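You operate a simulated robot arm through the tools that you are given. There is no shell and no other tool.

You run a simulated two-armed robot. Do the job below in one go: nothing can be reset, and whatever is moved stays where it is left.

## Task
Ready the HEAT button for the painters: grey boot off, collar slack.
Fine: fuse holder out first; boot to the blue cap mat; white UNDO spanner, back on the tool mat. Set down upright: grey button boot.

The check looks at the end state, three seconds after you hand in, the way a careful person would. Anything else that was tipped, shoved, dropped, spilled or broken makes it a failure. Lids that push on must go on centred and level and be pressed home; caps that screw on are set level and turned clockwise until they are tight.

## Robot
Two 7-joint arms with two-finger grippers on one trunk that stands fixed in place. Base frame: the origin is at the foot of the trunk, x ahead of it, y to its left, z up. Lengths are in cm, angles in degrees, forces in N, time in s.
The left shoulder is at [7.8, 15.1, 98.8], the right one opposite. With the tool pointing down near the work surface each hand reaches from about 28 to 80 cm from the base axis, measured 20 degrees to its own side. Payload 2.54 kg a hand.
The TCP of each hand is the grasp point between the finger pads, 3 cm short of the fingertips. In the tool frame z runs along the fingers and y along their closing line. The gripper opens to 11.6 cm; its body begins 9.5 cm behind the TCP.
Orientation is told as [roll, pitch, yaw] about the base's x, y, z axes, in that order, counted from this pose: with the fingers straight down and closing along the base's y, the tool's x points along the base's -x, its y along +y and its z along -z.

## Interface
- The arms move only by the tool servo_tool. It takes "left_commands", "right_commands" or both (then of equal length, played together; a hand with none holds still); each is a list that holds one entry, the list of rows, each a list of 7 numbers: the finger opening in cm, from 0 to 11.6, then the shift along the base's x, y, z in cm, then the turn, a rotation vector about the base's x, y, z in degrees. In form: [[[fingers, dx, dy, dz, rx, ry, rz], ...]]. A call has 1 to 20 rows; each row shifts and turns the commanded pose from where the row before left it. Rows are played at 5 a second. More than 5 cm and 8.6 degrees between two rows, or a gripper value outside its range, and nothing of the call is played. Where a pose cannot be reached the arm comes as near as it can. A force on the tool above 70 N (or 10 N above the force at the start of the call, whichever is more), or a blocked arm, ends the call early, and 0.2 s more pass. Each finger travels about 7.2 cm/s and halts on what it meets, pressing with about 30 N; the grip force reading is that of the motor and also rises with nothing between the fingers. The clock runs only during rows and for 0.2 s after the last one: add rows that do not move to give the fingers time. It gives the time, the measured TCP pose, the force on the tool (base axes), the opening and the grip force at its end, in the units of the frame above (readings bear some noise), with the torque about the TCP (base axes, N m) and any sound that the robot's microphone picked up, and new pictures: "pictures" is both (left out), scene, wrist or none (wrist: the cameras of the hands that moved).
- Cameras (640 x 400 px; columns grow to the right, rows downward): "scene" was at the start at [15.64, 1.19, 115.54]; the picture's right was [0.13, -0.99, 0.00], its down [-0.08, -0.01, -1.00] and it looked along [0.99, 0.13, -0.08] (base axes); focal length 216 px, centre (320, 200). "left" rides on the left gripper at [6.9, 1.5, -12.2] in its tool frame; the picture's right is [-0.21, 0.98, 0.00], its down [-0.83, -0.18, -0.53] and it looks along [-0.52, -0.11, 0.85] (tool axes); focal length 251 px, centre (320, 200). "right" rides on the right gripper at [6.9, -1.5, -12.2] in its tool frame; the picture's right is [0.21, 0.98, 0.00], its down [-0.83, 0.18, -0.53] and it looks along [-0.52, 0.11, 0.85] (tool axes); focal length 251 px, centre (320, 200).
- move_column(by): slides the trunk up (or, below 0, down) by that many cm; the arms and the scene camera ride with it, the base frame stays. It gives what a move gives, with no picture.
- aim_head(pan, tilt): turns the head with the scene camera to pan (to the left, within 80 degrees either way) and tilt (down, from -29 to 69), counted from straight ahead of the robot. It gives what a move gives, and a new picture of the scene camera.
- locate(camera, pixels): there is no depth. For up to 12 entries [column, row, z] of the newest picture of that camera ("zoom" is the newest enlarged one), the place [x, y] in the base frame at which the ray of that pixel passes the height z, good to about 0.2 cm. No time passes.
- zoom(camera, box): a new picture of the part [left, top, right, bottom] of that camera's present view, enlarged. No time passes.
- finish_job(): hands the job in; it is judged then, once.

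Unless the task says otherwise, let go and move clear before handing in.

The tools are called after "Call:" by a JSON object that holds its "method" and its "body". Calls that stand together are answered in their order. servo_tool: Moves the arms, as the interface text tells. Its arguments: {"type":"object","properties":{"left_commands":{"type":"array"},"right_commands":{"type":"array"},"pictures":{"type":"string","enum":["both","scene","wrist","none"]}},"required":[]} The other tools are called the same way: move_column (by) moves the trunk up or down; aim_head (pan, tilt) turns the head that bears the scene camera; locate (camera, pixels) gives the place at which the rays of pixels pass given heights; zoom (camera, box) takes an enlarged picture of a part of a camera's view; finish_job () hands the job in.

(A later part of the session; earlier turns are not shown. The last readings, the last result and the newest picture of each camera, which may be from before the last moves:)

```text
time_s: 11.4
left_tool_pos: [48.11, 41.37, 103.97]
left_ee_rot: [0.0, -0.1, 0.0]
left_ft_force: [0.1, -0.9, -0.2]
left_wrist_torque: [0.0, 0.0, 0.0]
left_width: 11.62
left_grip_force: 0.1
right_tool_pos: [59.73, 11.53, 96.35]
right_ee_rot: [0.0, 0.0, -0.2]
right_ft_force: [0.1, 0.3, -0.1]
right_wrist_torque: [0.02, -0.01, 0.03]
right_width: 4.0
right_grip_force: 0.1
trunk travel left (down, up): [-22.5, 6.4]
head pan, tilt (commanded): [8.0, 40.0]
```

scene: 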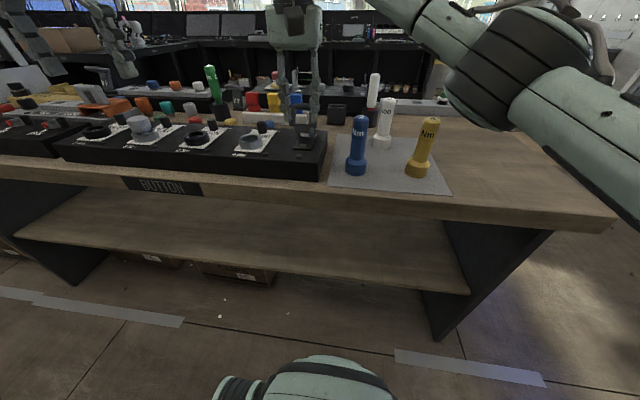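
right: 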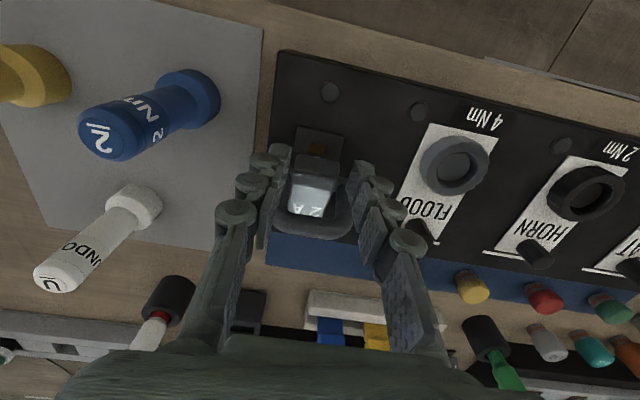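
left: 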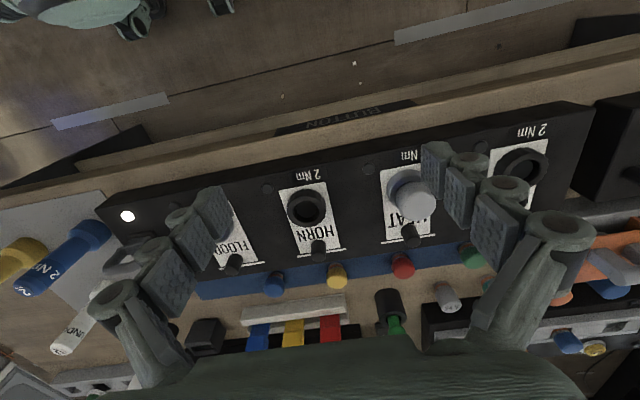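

Forces are zero now. Zoom to see the holder.

Call:
{"method": "zoom", "body": {"camera": "right", "box": [260, 110, 370, 250]}}

Call:
{"method": "zoom", "body": {"camera": "scene", "box": [270, 90, 344, 160]}}

Call:
{"method": "zoom", "body": {"camera": "left", "box": [80, 190, 240, 290]}}

```text
2.86 times, centred on (315, 180) of right
```

zoom: 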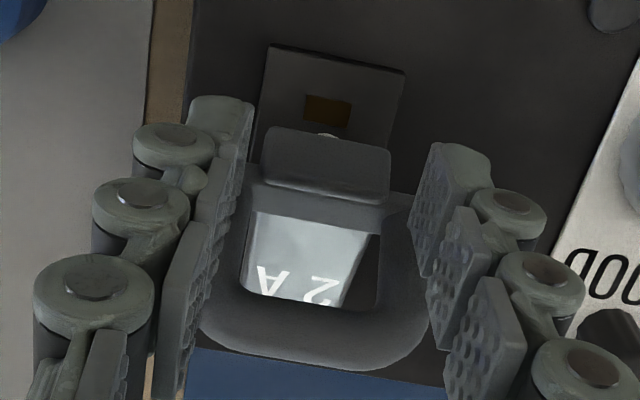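

```text
5.71 times, centred on (307, 125) of scene
```

zoom: 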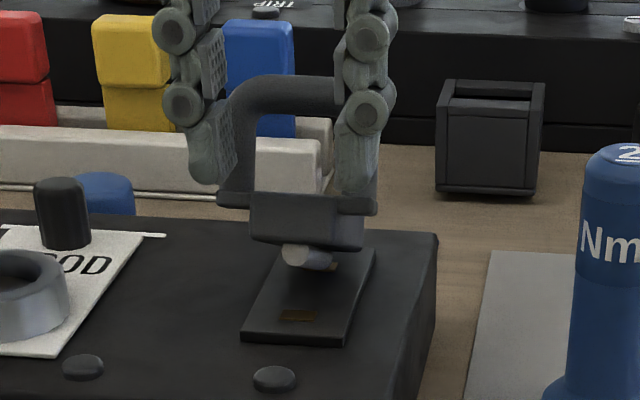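

```text
4.00 times, centred on (160, 240) of left
```

zoom: 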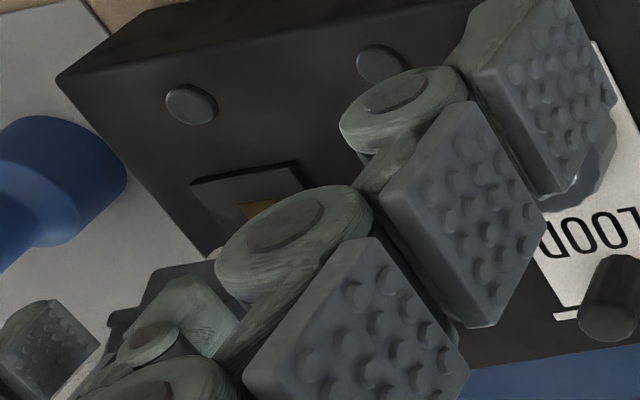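

The fingers are free above the holder, which stays tilted by itself (its rear end seems still clipped). Triangulating the bow bar, flange, front block and the exposed fuse.

Call:
{"method": "locate", "body": {"camera": "scene", "pixels": [[303.5, 105.7, 90], [303.5, 105.7, 98], [304, 127, 88], [304, 127, 95], [291, 126, 88], [291, 126, 95], [316.3, 127, 88], [316.3, 127, 95]]}}

Call:
{"method": "locate", "body": {"camera": "right", "pixels": [[315, 229, 90], [315, 229, 98], [318, 172, 88], [318, 172, 95], [286, 198, 88], [286, 198, 95], [340, 205, 88], [340, 205, 95]]}}

```text
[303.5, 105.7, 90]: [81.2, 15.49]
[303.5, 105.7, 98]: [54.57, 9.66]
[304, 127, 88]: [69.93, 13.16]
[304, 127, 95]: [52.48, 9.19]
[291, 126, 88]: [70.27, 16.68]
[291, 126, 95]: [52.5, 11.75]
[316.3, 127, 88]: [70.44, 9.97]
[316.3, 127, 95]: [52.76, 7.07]
```

```text
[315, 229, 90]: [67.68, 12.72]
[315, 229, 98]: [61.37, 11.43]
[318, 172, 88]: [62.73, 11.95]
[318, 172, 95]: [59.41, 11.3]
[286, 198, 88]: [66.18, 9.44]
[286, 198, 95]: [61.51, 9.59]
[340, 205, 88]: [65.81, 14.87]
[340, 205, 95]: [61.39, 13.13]
```

The bow bar is at ≈(63.5,11.7,95.3), tilted ~34°. A grip on the crossbar itself (fingers closing along x) will follow the tilt safely. I'll raise the right hand, centre over the bar and yaw 90°.

Call:
{"method": "servo_tool", "body": {"right_commands": [[[4, -0.3, 0, 4, 0, 0, 0], [6, 0, 0, 4, 0, 0, 0], [8, 1.0, 0, 0, 0, 0, 8.2], [8, 1.0, 0, 0, 0, 0, 8.2], [8, 1.0, 0, 0, 0, 0, 8.2], [8, 1.0, 0, 0, 0, 0, 8.2], [8, 0, 0, 0, 0, 0, 8.2], [8, 0, 0, 0, 0, 0, 8.2], [8, 0, 0, 0, 0, 0, 8.2], [8, 0, 0, 0, 0, 0, 8.2], [8, 0, 0, 0, 0, 0, 8.2], [8, 0, 0, 0, 0, 0, 8.2], [8, 0, 0, 0, 0, 0, 8.0], [8, 0, 0, 0, 0, 0, 0], [8, 0, 0, 0, 0, 0, 0]]], "pictures": "both"}}

```text
time_s: 14.6
left_tool_pos: [48.07, 41.18, 104.2]
left_ee_rot: [0.0, -0.1, 0.0]
left_ft_force: [0.3, 0.1, 0.2]
left_wrist_torque: [-0.01, -0.06, 0.04]
left_width: 11.6
left_grip_force: 0.2
right_tool_pos: [62.29, 10.27, 103.16]
right_ee_rot: [0.1, 0.1, 90.0]
right_ft_force: [0.6, 0.5, 0.3]
right_wrist_torque: [0.01, 0.01, 0.0]
right_width: 8.01
right_grip_force: 0.0
right hand out of reach, approached as far as the arm can: row 4, 5, 6
trunk travel left (down, up): [-22.5, 6.4]
head pan, tilt (commanded): [8.0, 40.0]
```

scene: 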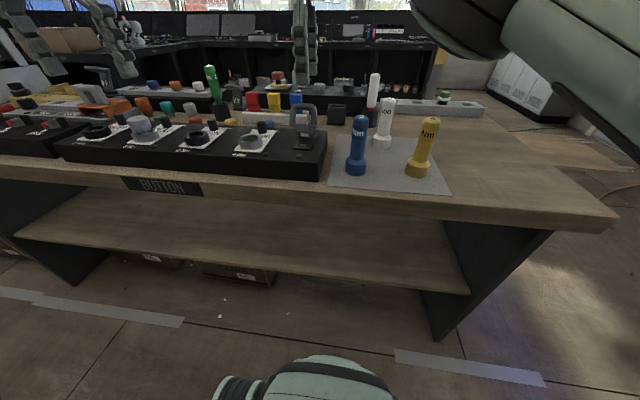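
right: 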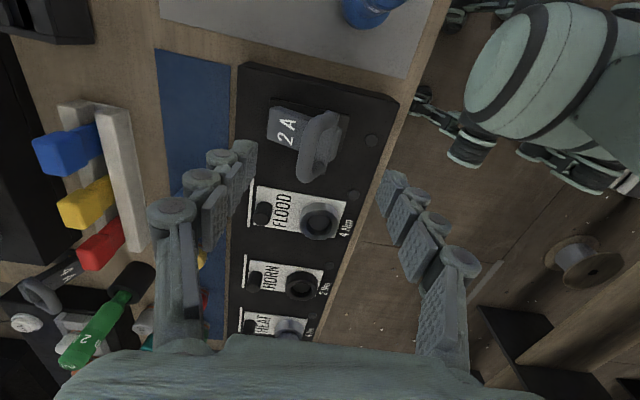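

The holder is still tilted in its base, visible at scene (305,120) and right view (310,140). Zoom on both.

Call:
{"method": "zoom", "body": {"camera": "scene", "box": [270, 90, 350, 160]}}

Call:
{"method": "zoom", "body": {"camera": "right", "box": [250, 80, 370, 200]}}

Call:
{"method": "zoom", "body": {"camera": "left", "box": [80, 190, 240, 290]}}

```text
5.71 times, centred on (310, 125) of scene
```

zoom: 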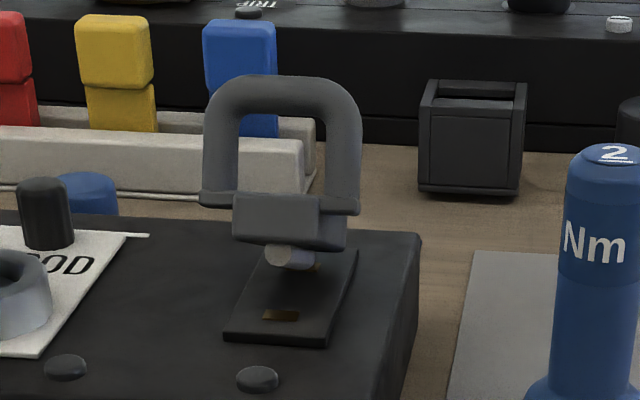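

```text
3.33 times, centred on (310, 140) of right
```

zoom: 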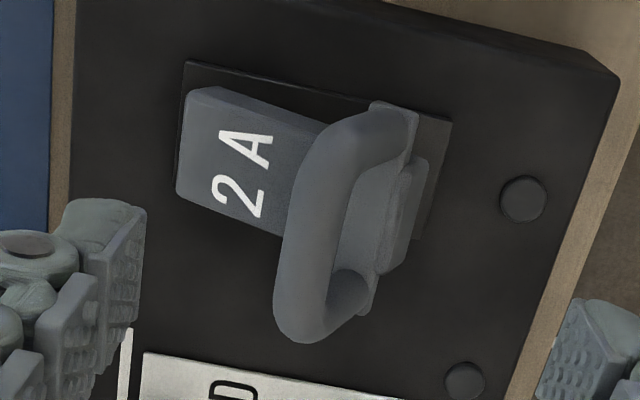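

```text
4.00 times, centred on (160, 240) of left
```

zoom: 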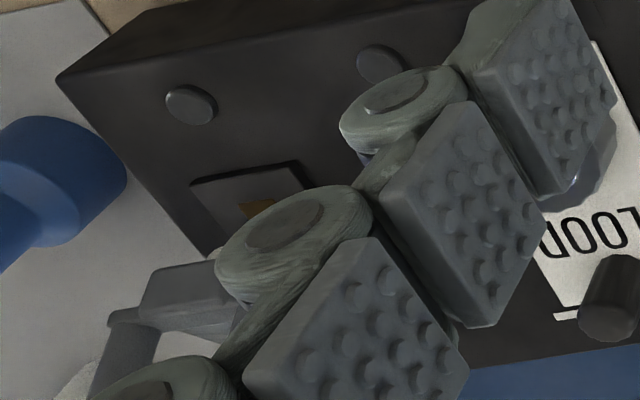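

Call:
{"method": "locate", "body": {"camera": "right", "pixels": [[308.5, 140, 95.3], [308.5, 140, 94], [304, 168, 95], [324, 117, 95], [326, 150, 91.5], [283, 133, 88.5]]}}

Call:
{"method": "locate", "body": {"camera": "scene", "pixels": [[303, 107, 95.3], [303, 107, 94], [290, 109.5, 95], [316, 109.5, 95], [302, 129, 91.5]]}}

```text
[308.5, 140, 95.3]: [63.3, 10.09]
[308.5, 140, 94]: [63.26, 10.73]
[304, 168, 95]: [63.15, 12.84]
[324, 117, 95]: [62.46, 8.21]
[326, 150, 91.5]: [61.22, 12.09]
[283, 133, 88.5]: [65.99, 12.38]
```

```text
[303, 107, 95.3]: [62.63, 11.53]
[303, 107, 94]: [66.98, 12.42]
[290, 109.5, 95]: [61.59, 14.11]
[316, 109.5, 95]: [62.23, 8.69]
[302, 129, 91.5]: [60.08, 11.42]
```

Bar is at ≈(63.1,11.4,95.1). I'll descend a bit to come back into reach and check where the commanded pose is.

Call:
{"method": "servo_tool", "body": {"right_commands": [[[8, 0, 0, -2, 0, 0, 0], [8, 0, 0, -1, 0, 0, 0], [8, 0, 0, 0, 0, 0, 0]]], "pictures": "wrist"}}

```text
time_s: 15.4
left_tool_pos: [48.09, 41.34, 104.07]
left_ee_rot: [0.0, -0.1, 0.0]
left_ft_force: [-0.6, 0.2, -0.4]
left_wrist_torque: [0.0, 0.02, -0.03]
left_width: 11.62
left_grip_force: 0.0
right_tool_pos: [62.24, 10.32, 100.14]
right_ee_rot: [0.0, 0.0, 89.9]
right_ft_force: [-0.4, -0.7, 0.1]
right_wrist_torque: [0.01, -0.01, 0.0]
right_width: 8.01
right_grip_force: 0.0
trunk travel left (down, up): [-22.5, 6.4]
head pan, tilt (commanded): [8.0, 40.0]
```

right: 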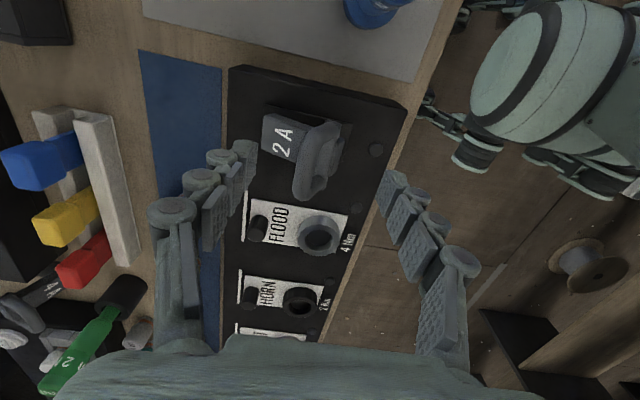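

Commanded pose tracks the measured one. Now I go to TCP (63.1,11.4,96.2) with 6 cm opening, straddling the bar.

Call:
{"method": "servo_tool", "body": {"right_commands": [[[6, 0.86, 1.1, 0, 0, 0, 0], [6, 0, 0, -2, 0, 0, 0], [6, 0, 0, -1.9, 0, 0, 0], [6, 0, 0, 0, 0, 0, 0]]], "pictures": "both"}}

```text
time_s: 16.4
left_tool_pos: [48.09, 41.38, 104.14]
left_ee_rot: [0.1, -0.1, 0.0]
left_ft_force: [0.9, 0.2, 0.5]
left_wrist_torque: [-0.01, -0.01, 0.01]
left_width: 11.58
left_grip_force: 0.0
right_tool_pos: [63.04, 11.41, 96.29]
right_ee_rot: [0.0, 0.0, 90.0]
right_ft_force: [0.2, 0.2, -1.0]
right_wrist_torque: [-0.01, -0.04, 0.04]
right_width: 6.0
right_grip_force: 0.0
trunk travel left (down, up): [-22.5, 6.4]
head pan, tilt (commanded): [8.0, 40.0]
```

scene: 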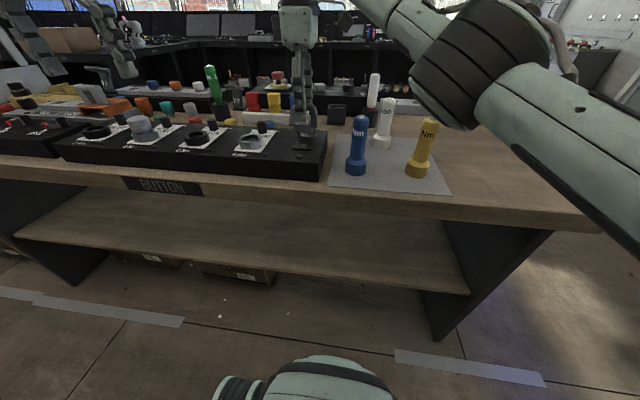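
right: 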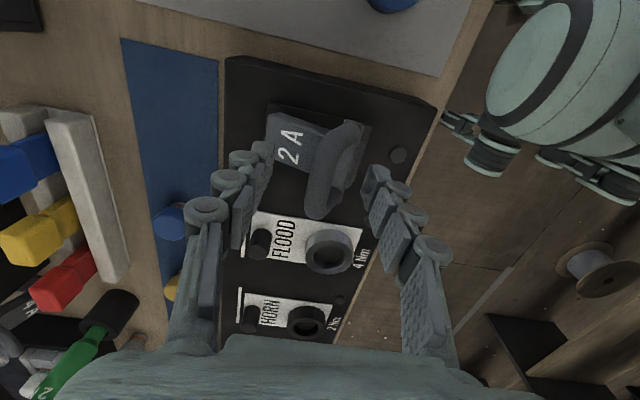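

Call:
{"method": "zoom", "body": {"camera": "right", "box": [220, 90, 420, 260]}}

Call:
{"method": "zoom", "body": {"camera": "scene", "box": [270, 70, 350, 160]}}

```text
2.35 times, centred on (320, 175) of right
```

zoom: 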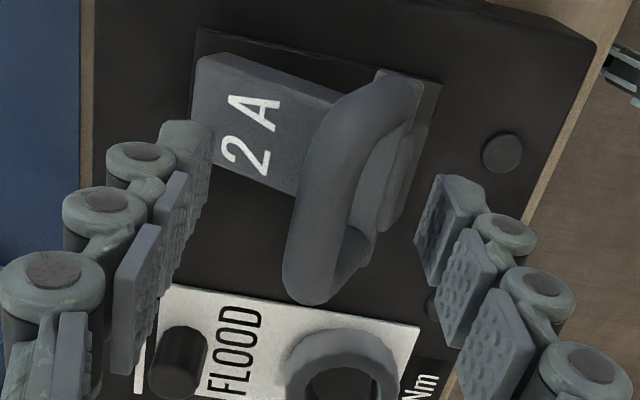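

```text
4.44 times, centred on (310, 115) of scene
```

zoom: 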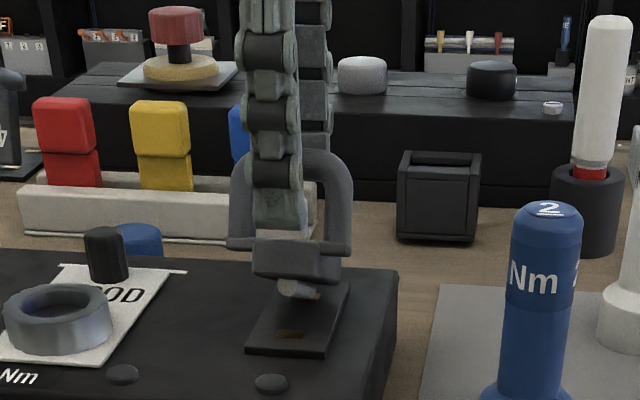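

The bar is between the fingers, front finger facing the bow opening. Closing on the bar.

Call:
{"method": "servo_tool", "body": {"right_commands": [[[4, 0, 0, 0, 0, 0, 0], [2, 0, 0, 0, 0, 0, 0], [0.5, 0, 0, 0, 0, 0, 0], [0.5, 0, 0, 0, 0, 0, 0], [0.5, 0, 0, 0, 0, 0, 0]]], "pictures": "both"}}

```text
time_s: 17.6
left_tool_pos: [48.06, 41.3, 104.12]
left_ee_rot: [-0.1, -0.1, 0.0]
left_ft_force: [0.3, -0.3, 0.2]
left_wrist_torque: [0.0, -0.02, 0.05]
left_width: 11.61
left_grip_force: 0.0
right_tool_pos: [63.17, 11.43, 96.43]
right_ee_rot: [0.0, 0.1, 90.0]
right_ft_force: [-0.6, -0.3, 0.0]
right_wrist_torque: [-0.03, 0.05, -0.54]
right_width: 1.25
right_grip_force: 39.1
trunk travel left (down, up): [-22.5, 6.4]
head pan, tilt (commanded): [8.0, 40.0]
```

scene: 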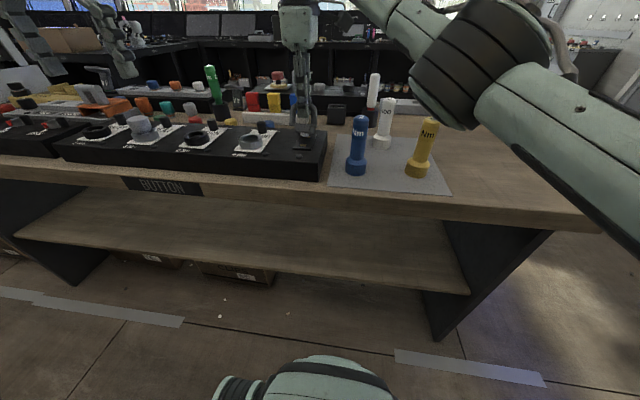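
right: 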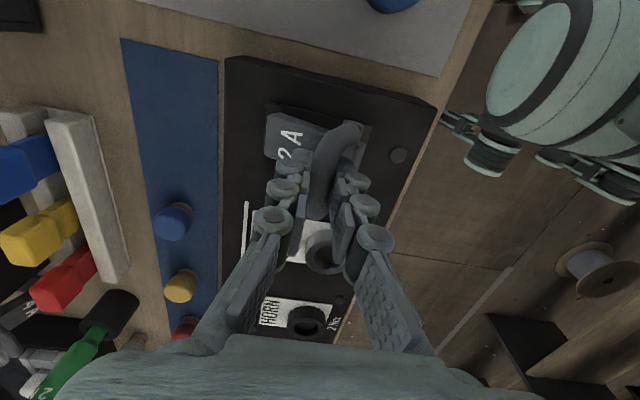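

Bar gripped: width 1.25, 39 N. Pulling up slowly.

Call:
{"method": "servo_tool", "body": {"right_commands": [[[0.5, 0, 0, 0.5, 0, 0, 0], [0.5, 0, 0, 0.5, 0, 0, 0], [0.5, 0, 0, 0.5, 0, 0, 0], [0.5, 0, 0, 0.5, 0, 0, 0], [0.5, 0, 0, 0, 0, 0, 0]]], "pictures": "both"}}

```text
time_s: 18.8
left_tool_pos: [48.46, 41.33, 103.89]
left_ee_rot: [0.0, 0.3, 0.0]
left_ft_force: [-0.5, 0.3, -0.5]
left_wrist_torque: [-0.01, -0.02, 0.0]
left_width: 11.61
left_grip_force: 0.1
right_tool_pos: [63.69, 11.32, 97.82]
right_ee_rot: [0.5, 0.2, 90.0]
right_ft_force: [14.3, -2.0, -31.8]
right_wrist_torque: [-0.14, -0.25, -0.56]
right_width: 1.28
right_grip_force: 39.5
trunk travel left (down, up): [-22.5, 6.4]
head pan, tilt (commanded): [8.0, 40.0]
```

scene: 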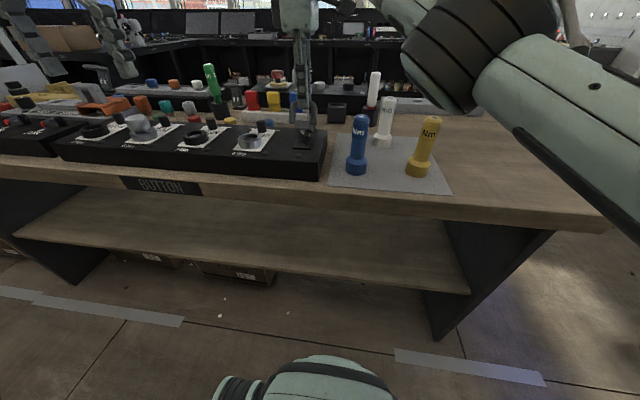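
right: 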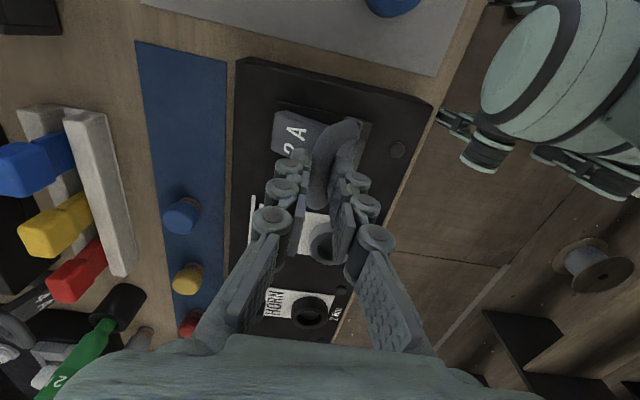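

The pull met 35 N along the line to the holder's tail: its rear contact is still held. Zooming in to understand the mechanism.

Call:
{"method": "zoom", "body": {"camera": "scene", "box": [288, 110, 328, 150]}}

Call:
{"method": "zoom", "body": {"camera": "right", "box": [250, 90, 410, 190]}}

Call:
{"method": "zoom", "body": {"camera": "left", "box": [100, 200, 200, 280]}}

```text
10.00 times, centred on (308, 130) of scene
```

zoom: 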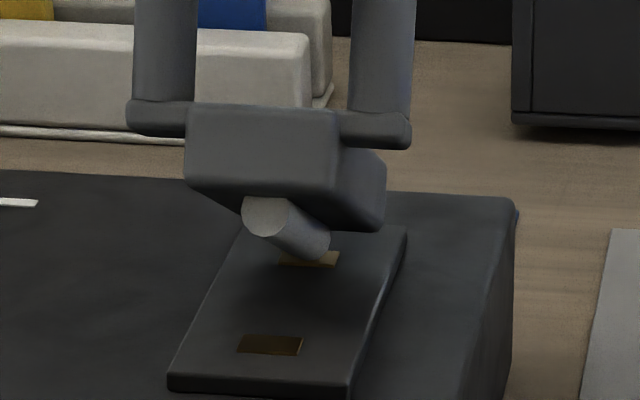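

```text
4.00 times, centred on (330, 140) of right
```

zoom: 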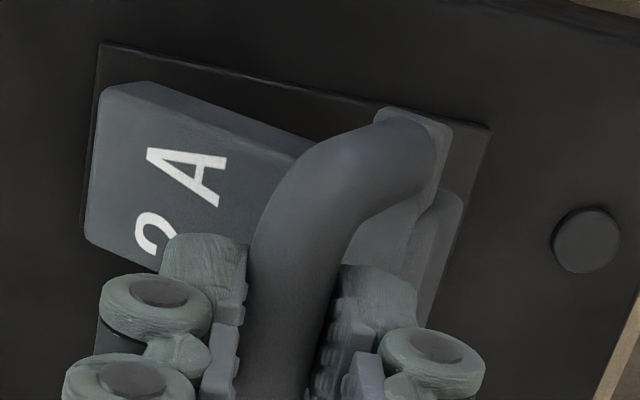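

```text
5.00 times, centred on (150, 240) of left
```

zoom: 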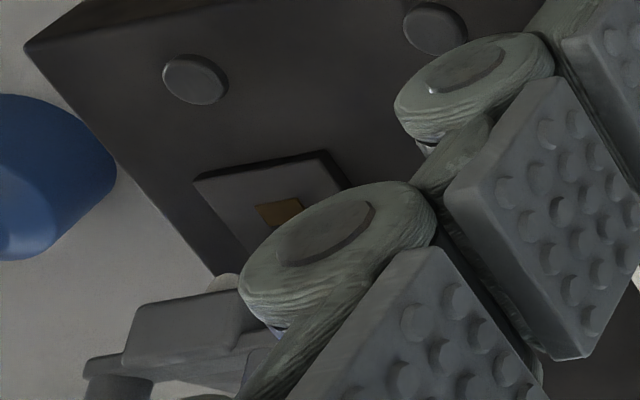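

The base plate shows two flat contacts, and the holder's tail stays at the plate's rear edge: it is a swing-out holder hinged at the back (like the open "4 A" one standing upright on the rear panel). So I should swing it fully open rather than pull it off. I'll move the bar along an arc toward +x, watching forces.

Call:
{"method": "servo_tool", "body": {"right_commands": [[[0.5, 0.5, 0, -0.5, 0, 0, 0], [0.5, 0.7, 0, -0.3, 0, 0, 0], [0.5, 0.7, 0, 0, 0, 0, 0], [0.5, 0, 0, 0, 0, 0, 0]]], "pictures": "both"}}

Call:
{"method": "zoom", "body": {"camera": "scene", "box": [206, 60, 270, 120]}}

```text
time_s: 19.8
left_tool_pos: [47.68, 41.41, 104.25]
left_ee_rot: [-0.1, -0.3, 0.0]
left_ft_force: [0.9, 0.2, -0.3]
left_wrist_torque: [-0.03, 0.01, -0.01]
left_width: 11.6
left_grip_force: 0.0
right_tool_pos: [64.26, 11.24, 97.86]
right_ee_rot: [-0.4, -0.2, 90.3]
right_ft_force: [-13.8, 11.8, 30.5]
right_wrist_torque: [0.24, 0.33, -0.97]
right_width: 1.34
right_grip_force: 40.0
right hand out of reach, approached as far as the arm can: row 3
trunk travel left (down, up): [-22.5, 6.4]
head pan, tilt (commanded): [8.0, 40.0]
```

scene: 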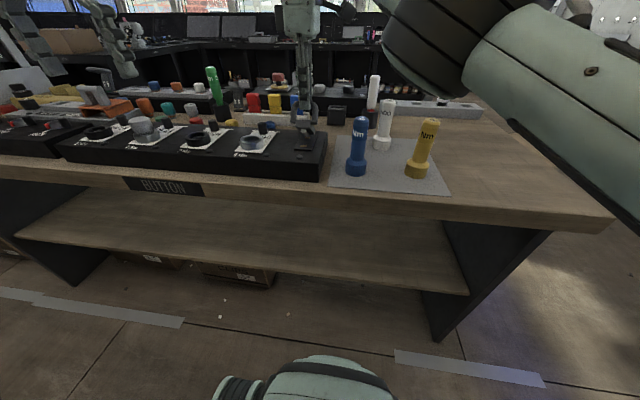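
right: 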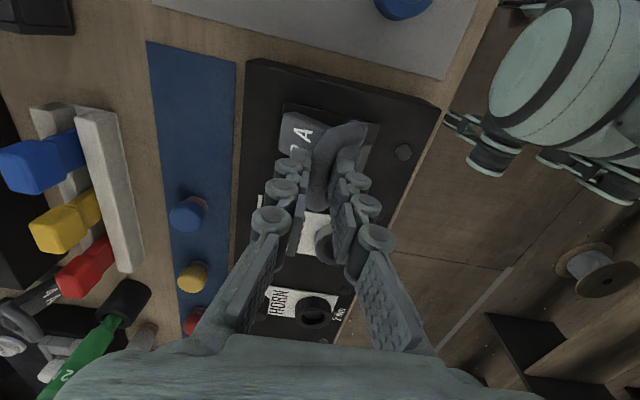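

```text
6.67 times, centred on (238, 90) of scene
```

zoom: 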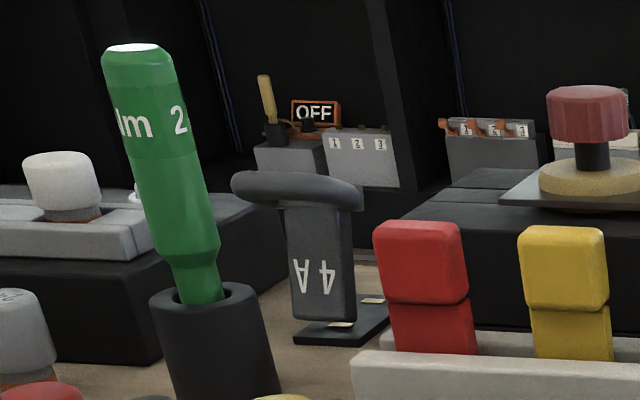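

The zoom of "4 A" (scene ~(238,90)) confirms: that holder stands swung open about 90° over its base with two flat contacts. The right arm is at its reach limit here, so I release the bar, lift the right hand clear and will push the holder fully open with the left hand's closed fingers.

Call:
{"method": "servo_tool", "body": {"right_commands": [[[2.5, 0, 0, 0, 0, 0, 0], [4.5, 0, 0, 0, 0, 0, 0], [4.5, 0, 0, 0, 0, 0, 0]]], "pictures": "both"}}

```text
time_s: 20.6
left_tool_pos: [48.12, 41.26, 103.99]
left_ee_rot: [0.0, 0.0, -0.1]
left_ft_force: [-0.1, -0.4, 0.0]
left_wrist_torque: [0.01, -0.02, 0.01]
left_width: 11.64
left_grip_force: 0.0
right_tool_pos: [64.76, 10.96, 97.32]
right_ee_rot: [0.1, -0.1, 89.9]
right_ft_force: [0.8, 0.2, 0.1]
right_wrist_torque: [-0.01, 0.02, -0.03]
right_width: 4.53
right_grip_force: 0.1
trunk travel left (down, up): [-22.5, 6.4]
head pan, tilt (commanded): [8.0, 40.0]
```

scene: 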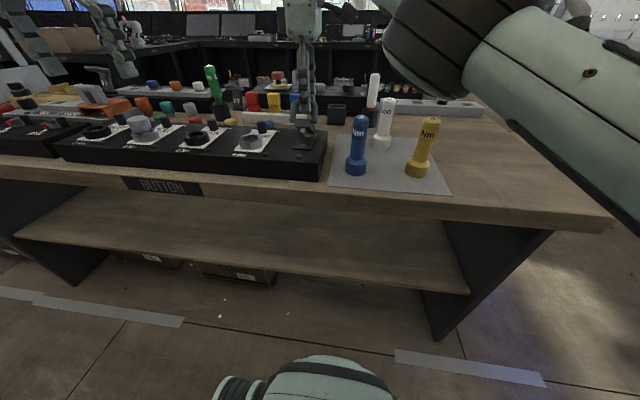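
right: 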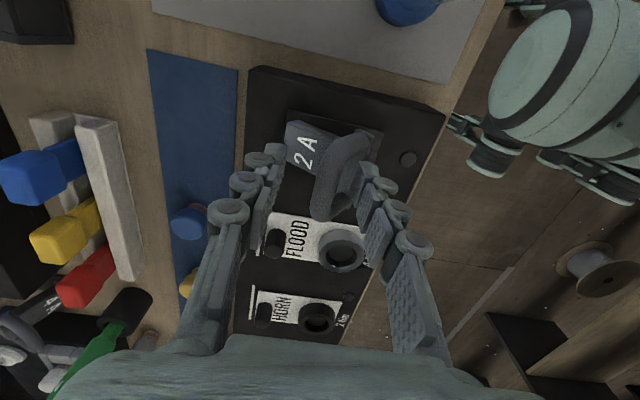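

Released cleanly (zero force). Raising the right hand and retreating toward its own side, un-yawing on the way.

Call:
{"method": "servo_tool", "body": {"right_commands": [[[4.5, -0.3, 0, 2, 0, 0, 0], [4.5, -0.4, 0, 2, 0, 0, 0], [4.5, -2, -1, 2, 0, 0, 0], [5, -3, -3, 1, 0, 0, -8], [5, -3, -3, 0, 0, 0, -8], [5, -3, -3.5, 0, 0, 0, -8], [5, -3, -3.5, 0, 0, 0, -8], [5, -2, -3.5, 0, 0, 0, -8], [5, -2, -3.5, 0, 0, 0, -8], [5, -2, -3, 0, 0, 0, -8], [5, -2, -3, 0, 0, 0, -8], [5, 0, -2, 0, 0, 0, -8], [5, 0, -2, 0, 0, 0, -8], [5, 0, 0, 0, 0, 0, -8], [5, 0, 0, 0, 0, 0, -2]]], "pictures": "both"}}

```text
time_s: 23.8
left_tool_pos: [48.2, 41.25, 104.08]
left_ee_rot: [-0.1, 0.0, -0.1]
left_ft_force: [0.1, -0.2, -0.6]
left_wrist_torque: [0.0, 0.02, -0.01]
left_width: 11.59
left_grip_force: 0.0
right_tool_pos: [41.43, -20.51, 104.04]
right_ee_rot: [0.1, 0.0, -0.1]
right_ft_force: [-1.1, -0.6, -0.4]
right_wrist_torque: [-0.01, -0.01, 0.01]
right_width: 4.99
right_grip_force: 0.1
right hand out of reach, approached as far as the arm can: row 1, 2
trunk travel left (down, up): [-22.5, 6.4]
head pan, tilt (commanded): [8.0, 40.0]
```

scene: 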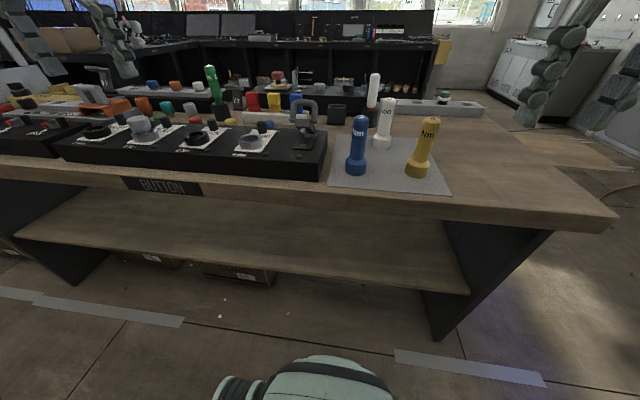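
right: 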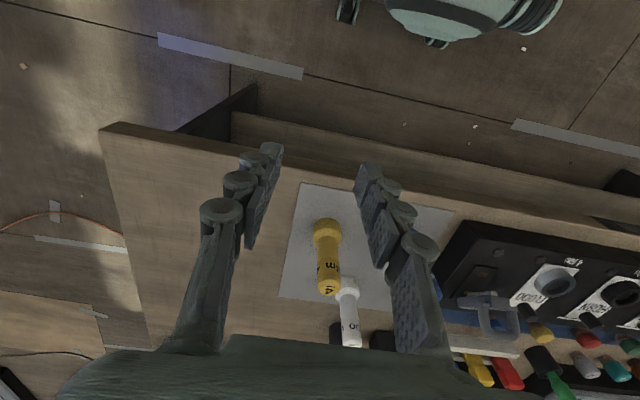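

Right hand is clear. Zooming on the holder's present state.

Call:
{"method": "zoom", "body": {"camera": "scene", "box": [270, 90, 350, 160]}}

Call:
{"method": "zoom", "body": {"camera": "left", "box": [60, 190, 220, 290]}}

Call:
{"method": "zoom", "body": {"camera": "right", "box": [420, 240, 580, 360]}}

```text
5.71 times, centred on (310, 125) of scene
```

zoom: 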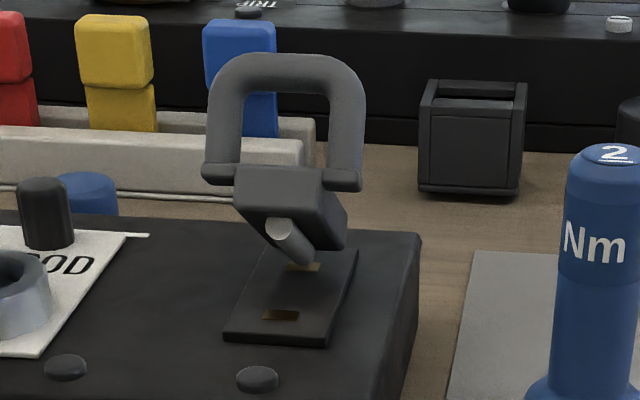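

```text
4.00 times, centred on (140, 240) of left
```

zoom: 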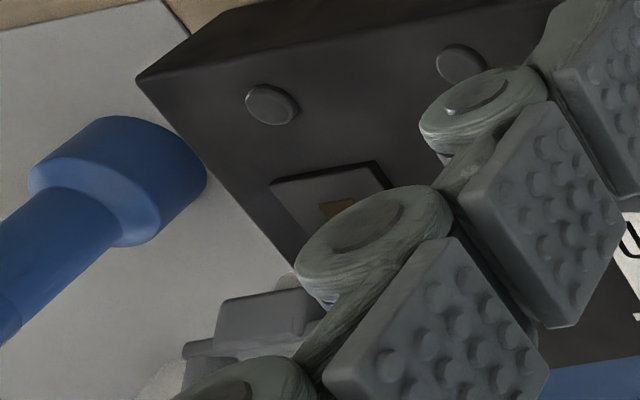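

```text
3.33 times, centred on (500, 300) of right
```

zoom: 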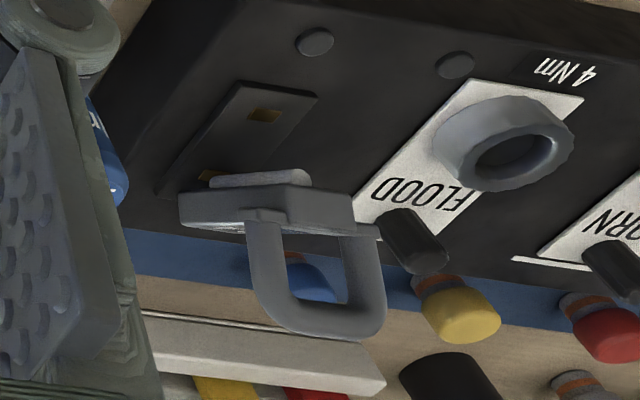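

The holder is at about 45° now. I'll bring the left hand, fingers closed, to the front of the holder at (55,11.6).

Call:
{"method": "servo_tool", "body": {"left_commands": [[[8, 0.9, -4.2, -0.6, 0, 0, 0], [6, 0.9, -4.2, -0.6, 0, 0, 0], [4, 0.9, -4.2, -0.6, 0, 0, 0], [2, 0.9, -4.2, -0.6, 0, 0, 0], [0, 0.9, -4.2, -0.6, 0, 0, 0], [0, 0.9, -4.2, -0.6, 0, 0, 0], [0, 0.9, -4.2, -0.6, 0, 0, 0], [0, 0, 0, 0, 0, 0, 0]]], "pictures": "both"}}

```text
time_s: 25.6
left_tool_pos: [54.4, 13.45, 100.16]
left_ee_rot: [-0.1, -0.2, 0.2]
left_ft_force: [-0.3, -0.2, 0.9]
left_wrist_torque: [-0.01, 0.08, 0.03]
left_width: 0.0
left_grip_force: 28.6
left hand out of reach, approached as far as the arm can: row 7
right_tool_pos: [41.4, -20.46, 104.07]
right_ee_rot: [0.0, 0.0, 0.0]
right_ft_force: [0.5, 0.3, 0.1]
right_wrist_torque: [0.03, 0.03, 0.02]
right_width: 5.0
right_grip_force: 0.1
trunk travel left (down, up): [-22.5, 6.4]
head pan, tilt (commanded): [8.0, 40.0]
```

scene: 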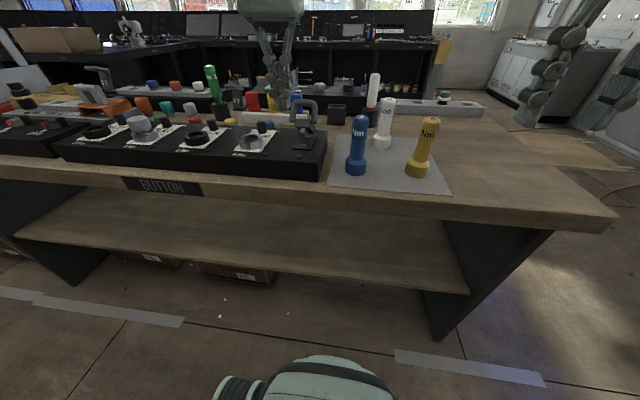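
left: 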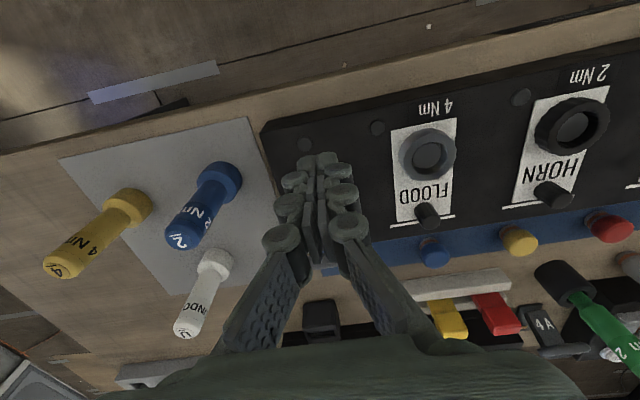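

The left hand stopped at y=13.45 (reach flag). I'll try lowering and stepping further in y to see whether it frees up.

Call:
{"method": "servo_tool", "body": {"left_commands": [[[0, 1.0, -0.5, -1, 0, 0, 0], [0, 1.0, -0.5, -1, 0, 0, 0], [0, 0, -0.5, -1, 0, 0, 0], [0, 0, 0, 0, 0, 0, 0]]], "pictures": "wrist"}}

```text
time_s: 26.6
left_tool_pos: [55.14, 13.11, 98.07]
left_ee_rot: [0.0, -0.1, 0.0]
left_ft_force: [-0.2, 0.6, -0.9]
left_wrist_torque: [0.03, -0.01, 0.0]
left_width: 0.01
left_grip_force: 28.7
left hand out of reach, approached as far as the arm can: row 1, 2
right_tool_pos: [41.38, -20.57, 104.12]
right_ee_rot: [0.1, 0.0, 0.0]
right_ft_force: [-0.8, -0.3, 0.4]
right_wrist_torque: [0.05, 0.0, -0.05]
right_width: 5.02
right_grip_force: 0.1
trunk travel left (down, up): [-22.5, 6.4]
head pan, tilt (commanded): [8.0, 40.0]
```

left: 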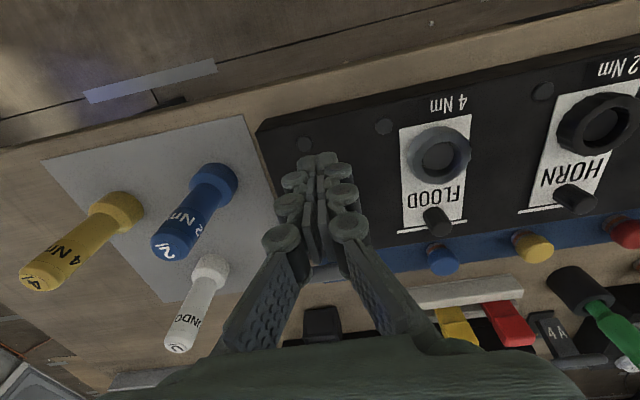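

The left arm is apparently restricted near y≈13, while the right arm reached x≈64.7 at y≈11 earlier. I'll send the left hand back toward HEAT and use the right hand, fingers closed, to push the holder open.

Call:
{"method": "servo_tool", "body": {"left_commands": [[[0, -0.7, 4.5, 0.4, 0, 0, 0], [2, -0.7, 4.5, 0.4, 0, 0, 0], [4, -0.7, 4.5, 0.4, 0, 0, 0], [6, -0.7, 4.5, 0.4, 0, 0, 0], [8, -0.7, 4.5, 0.4, 0, 0, 0], [8, -0.7, 4.5, 0.4, 0, 0, 0], [8, 0, 4.5, 0, 0, 0, 0], [8, 0, 0, 0, 0, 0, 0], [8, 0, 0, 0, 0, 0, 0], [8, 0, 0, 0, 0, 0, 0], [8, 0, 0, 0, 0, 0, 0], [8, 0, 0, 0, 0, 0, 0]]], "right_commands": [[[4, 0, 0, 0, 0, 0, 0], [3, 0, 0, 0, 0, 0, 0], [2, 0, 0, 0, 0, 0, 0], [0, 1.7, 4.0, -0.6, 0, 0, 0], [0, 1.7, 4.0, -0.6, 0, 0, 0], [0, 1.7, 4.0, -0.6, 0, 0, 0], [0, 1.7, 4.0, -0.6, 0, 0, 0], [0, 1.7, 4.0, -0.6, 0, 0, 0], [0, 1.7, 4.0, -0.6, 0, 0, 0], [0, 1.7, 4.0, -0.6, 0, 0, 0], [0, 1.7, 4.0, -0.6, 0, 0, 0], [0, 0, 0, 0, 0, 0, 0]]], "pictures": "both"}}

```text
time_s: 29.2
left_tool_pos: [50.96, 44.36, 100.44]
left_ee_rot: [0.0, 0.0, 0.0]
left_ft_force: [-0.1, -0.3, -0.1]
left_wrist_torque: [0.02, -0.02, -0.03]
left_width: 8.02
left_grip_force: 0.1
right_tool_pos: [54.85, 11.41, 99.13]
right_ee_rot: [0.0, 0.0, 0.1]
right_ft_force: [0.3, 0.5, 0.3]
right_wrist_torque: [-0.03, 0.03, 0.01]
right_width: 0.0
right_grip_force: 28.4
trunk travel left (down, up): [-22.5, 6.4]
head pan, tilt (commanded): [8.0, 40.0]
```

scene: 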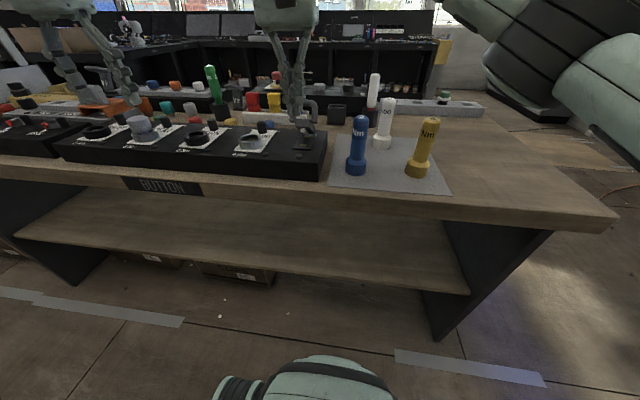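
right: 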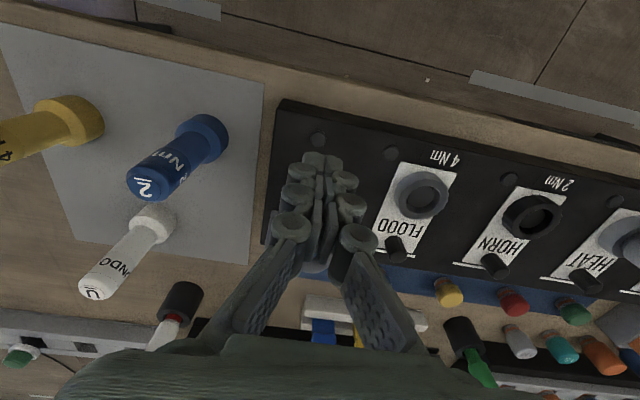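
left: 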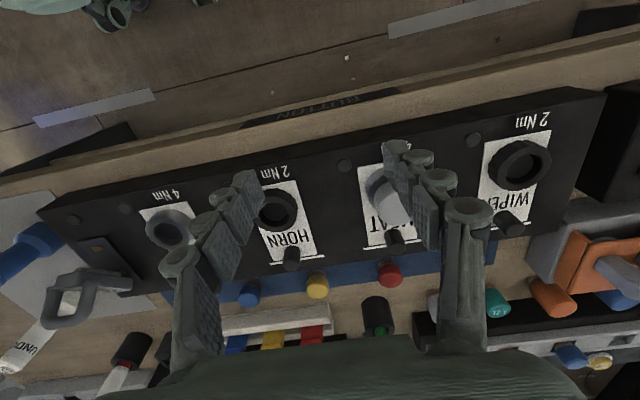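

Good: the left camera now sees the holder from the side at (95,285). I'll lower the right hand in front of the holder and push +x in steps.

Call:
{"method": "servo_tool", "body": {"right_commands": [[[0, 0, 0.1, -2.5, 0, 0, 0], [0, 0, 0, -2.5, 0, 0, 0], [0, 1, 0, 0, 0, 0, 0], [0, 1, 0, 0, 0, 0, 0], [0, 1, 0, 0, 0, 0, 0], [0, 1, 0, 0, 0, 0, 0], [0, 0.7, 0, 0, 0, 0, 0], [0, 0.7, 0, 0, 0, 0, 0], [0, 0, 0, 0, 0, 0, 0]]], "pictures": "both"}}

Call:
{"method": "zoom", "body": {"camera": "left", "box": [20, 200, 220, 360]}}

```text
time_s: 31.2
left_tool_pos: [51.04, 44.36, 100.37]
left_ee_rot: [0.0, 0.0, 0.0]
left_ft_force: [0.0, 0.7, -0.2]
left_wrist_torque: [-0.01, 0.03, 0.02]
left_width: 7.97
left_grip_force: 0.1
right_tool_pos: [60.5, 11.61, 94.19]
right_ee_rot: [0.0, -0.1, 0.0]
right_ft_force: [0.2, -0.6, -0.1]
right_wrist_torque: [-0.04, 0.0, 0.03]
right_width: 0.0
right_grip_force: 28.9
trunk travel left (down, up): [-22.5, 6.4]
head pan, tilt (commanded): [8.0, 40.0]
```

scene: 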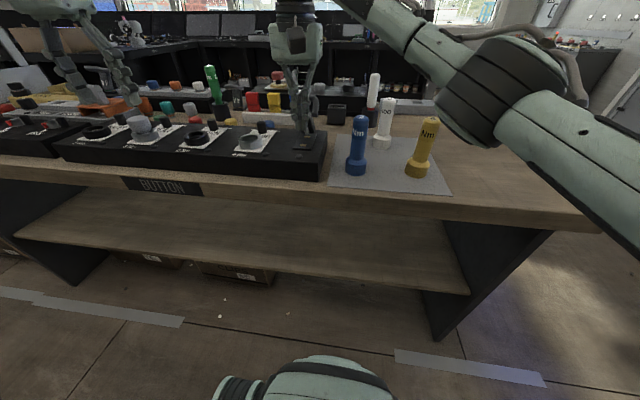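
right: 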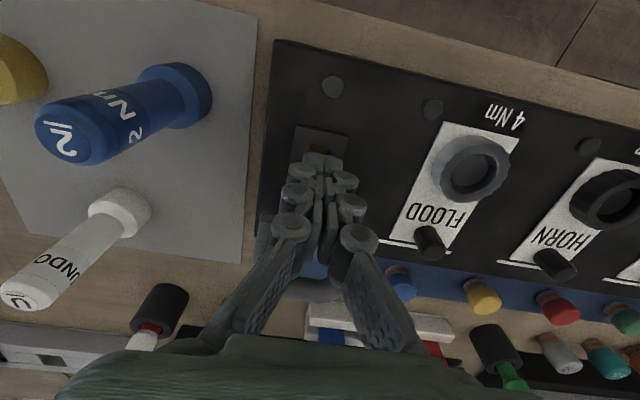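

```text
2.50 times, centred on (120, 280) of left
```

zoom: 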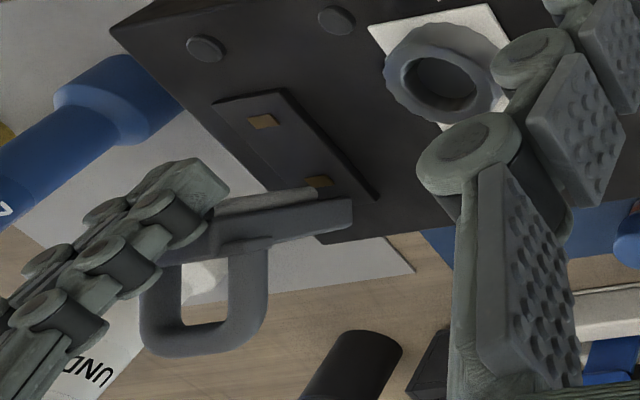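

The left view shows the holder swinging well open with both contacts exposed. Continue pushing in +x in small steps.

Call:
{"method": "servo_tool", "body": {"right_commands": [[[0, 0.6, 0, 0, 0, 0, 0], [0, 0.6, 0, 0, 0, 0, 0], [0, 0.6, 0, 0, 0, 0, 0], [0, 0.6, 0, 0, 0, 0, 0], [0, 0, 0, 0, 0, 0, 0]]], "pictures": "both"}}

Call:
{"method": "zoom", "body": {"camera": "left", "box": [20, 200, 220, 360]}}

Call:
{"method": "zoom", "body": {"camera": "scene", "box": [270, 80, 350, 160]}}

```text
time_s: 32.4
left_tool_pos: [50.69, 44.24, 100.72]
left_ee_rot: [0.0, -0.2, -0.1]
left_ft_force: [0.3, -0.1, -0.3]
left_wrist_torque: [0.01, 0.01, 0.01]
left_width: 8.01
left_grip_force: 0.1
right_tool_pos: [62.6, 11.57, 94.69]
right_ee_rot: [0.0, -0.2, 0.0]
right_ft_force: [-8.5, -1.9, 18.4]
right_wrist_torque: [-0.01, -0.24, -0.02]
right_width: 0.62
right_grip_force: 28.4
trunk travel left (down, up): [-22.5, 6.4]
head pan, tilt (commanded): [8.0, 40.0]
```

scene: 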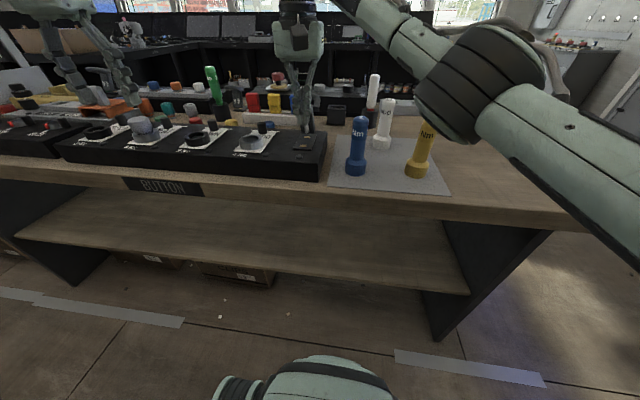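
right: 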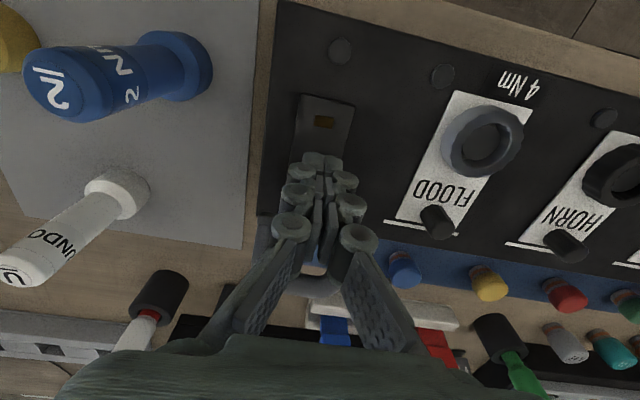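

```text
2.50 times, centred on (120, 280) of left
```

zoom: 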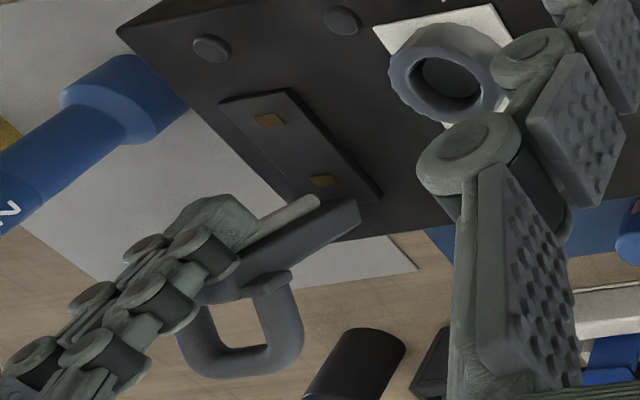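

```text
5.00 times, centred on (310, 120) of scene
```

zoom: 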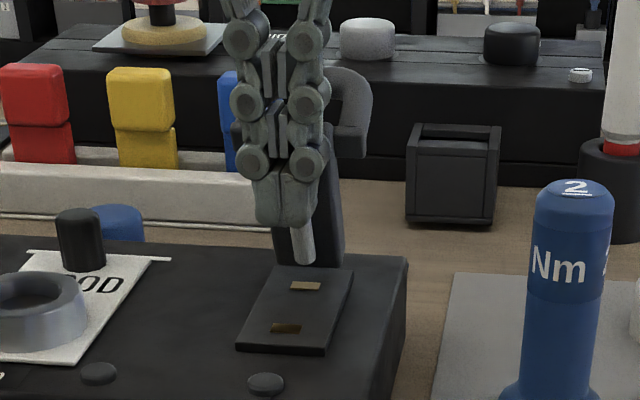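

The holder is near vertical now, with modest force. A little more push, with slight lift to ease the upward drag.

Call:
{"method": "servo_tool", "body": {"right_commands": [[[0, 0, 0, 0.6, 0, 0, 0], [0, 0.5, 0, 0.2, 0, 0, 0], [0, 0.5, 0, 0.2, 0, 0, 0], [0, 0.5, 0, 0, 0, 0, 0], [0, 0, 0, 0, 0, 0, 0]]], "pictures": "both"}}

Call:
{"method": "zoom", "body": {"camera": "left", "box": [20, 200, 220, 360]}}

Call:
{"method": "zoom", "body": {"camera": "scene", "box": [270, 80, 350, 160]}}

```text
time_s: 33.4
left_tool_pos: [50.79, 44.34, 100.62]
left_ee_rot: [0.1, -0.2, -0.1]
left_ft_force: [0.4, -0.6, 0.0]
left_wrist_torque: [0.03, -0.01, -0.01]
left_width: 7.99
left_grip_force: 0.0
right_tool_pos: [63.1, 11.63, 94.96]
right_ee_rot: [-0.6, 2.0, 0.5]
right_ft_force: [-27.9, -9.1, -4.1]
right_wrist_torque: [-0.05, 0.12, -0.15]
right_width: 0.62
right_grip_force: 28.7
trunk travel left (down, up): [-22.5, 6.4]
head pan, tilt (commanded): [8.0, 40.0]
stopped in row 5 (right hand): the force on the tool passed its limit at 74 N (the readings are from after the stop); the commanded pose is now the measured one
```

scene: 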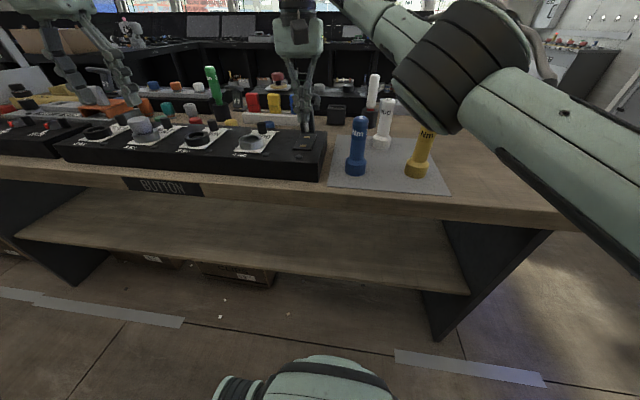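
right: 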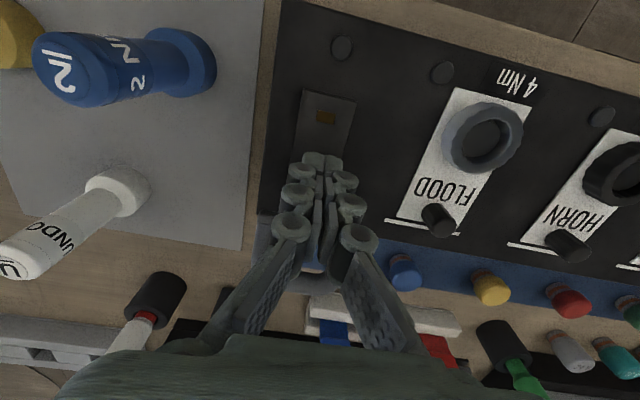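

```text
2.50 times, centred on (120, 280) of left
```

zoom: 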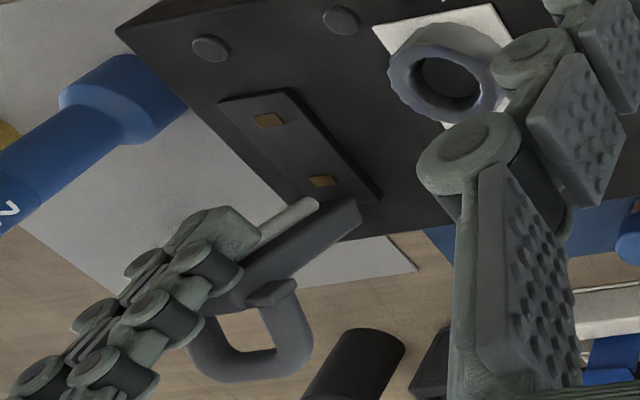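

```text
5.00 times, centred on (310, 120) of scene
```

zoom: 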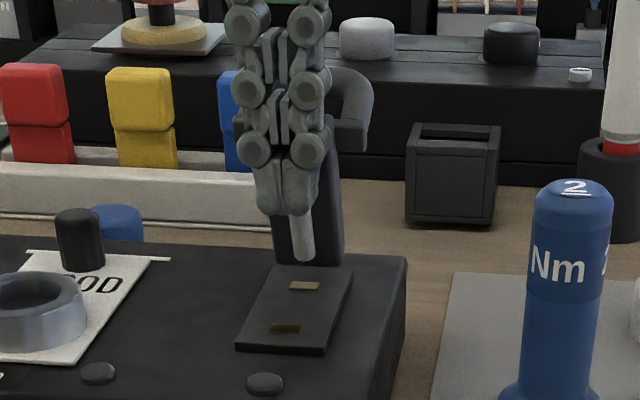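

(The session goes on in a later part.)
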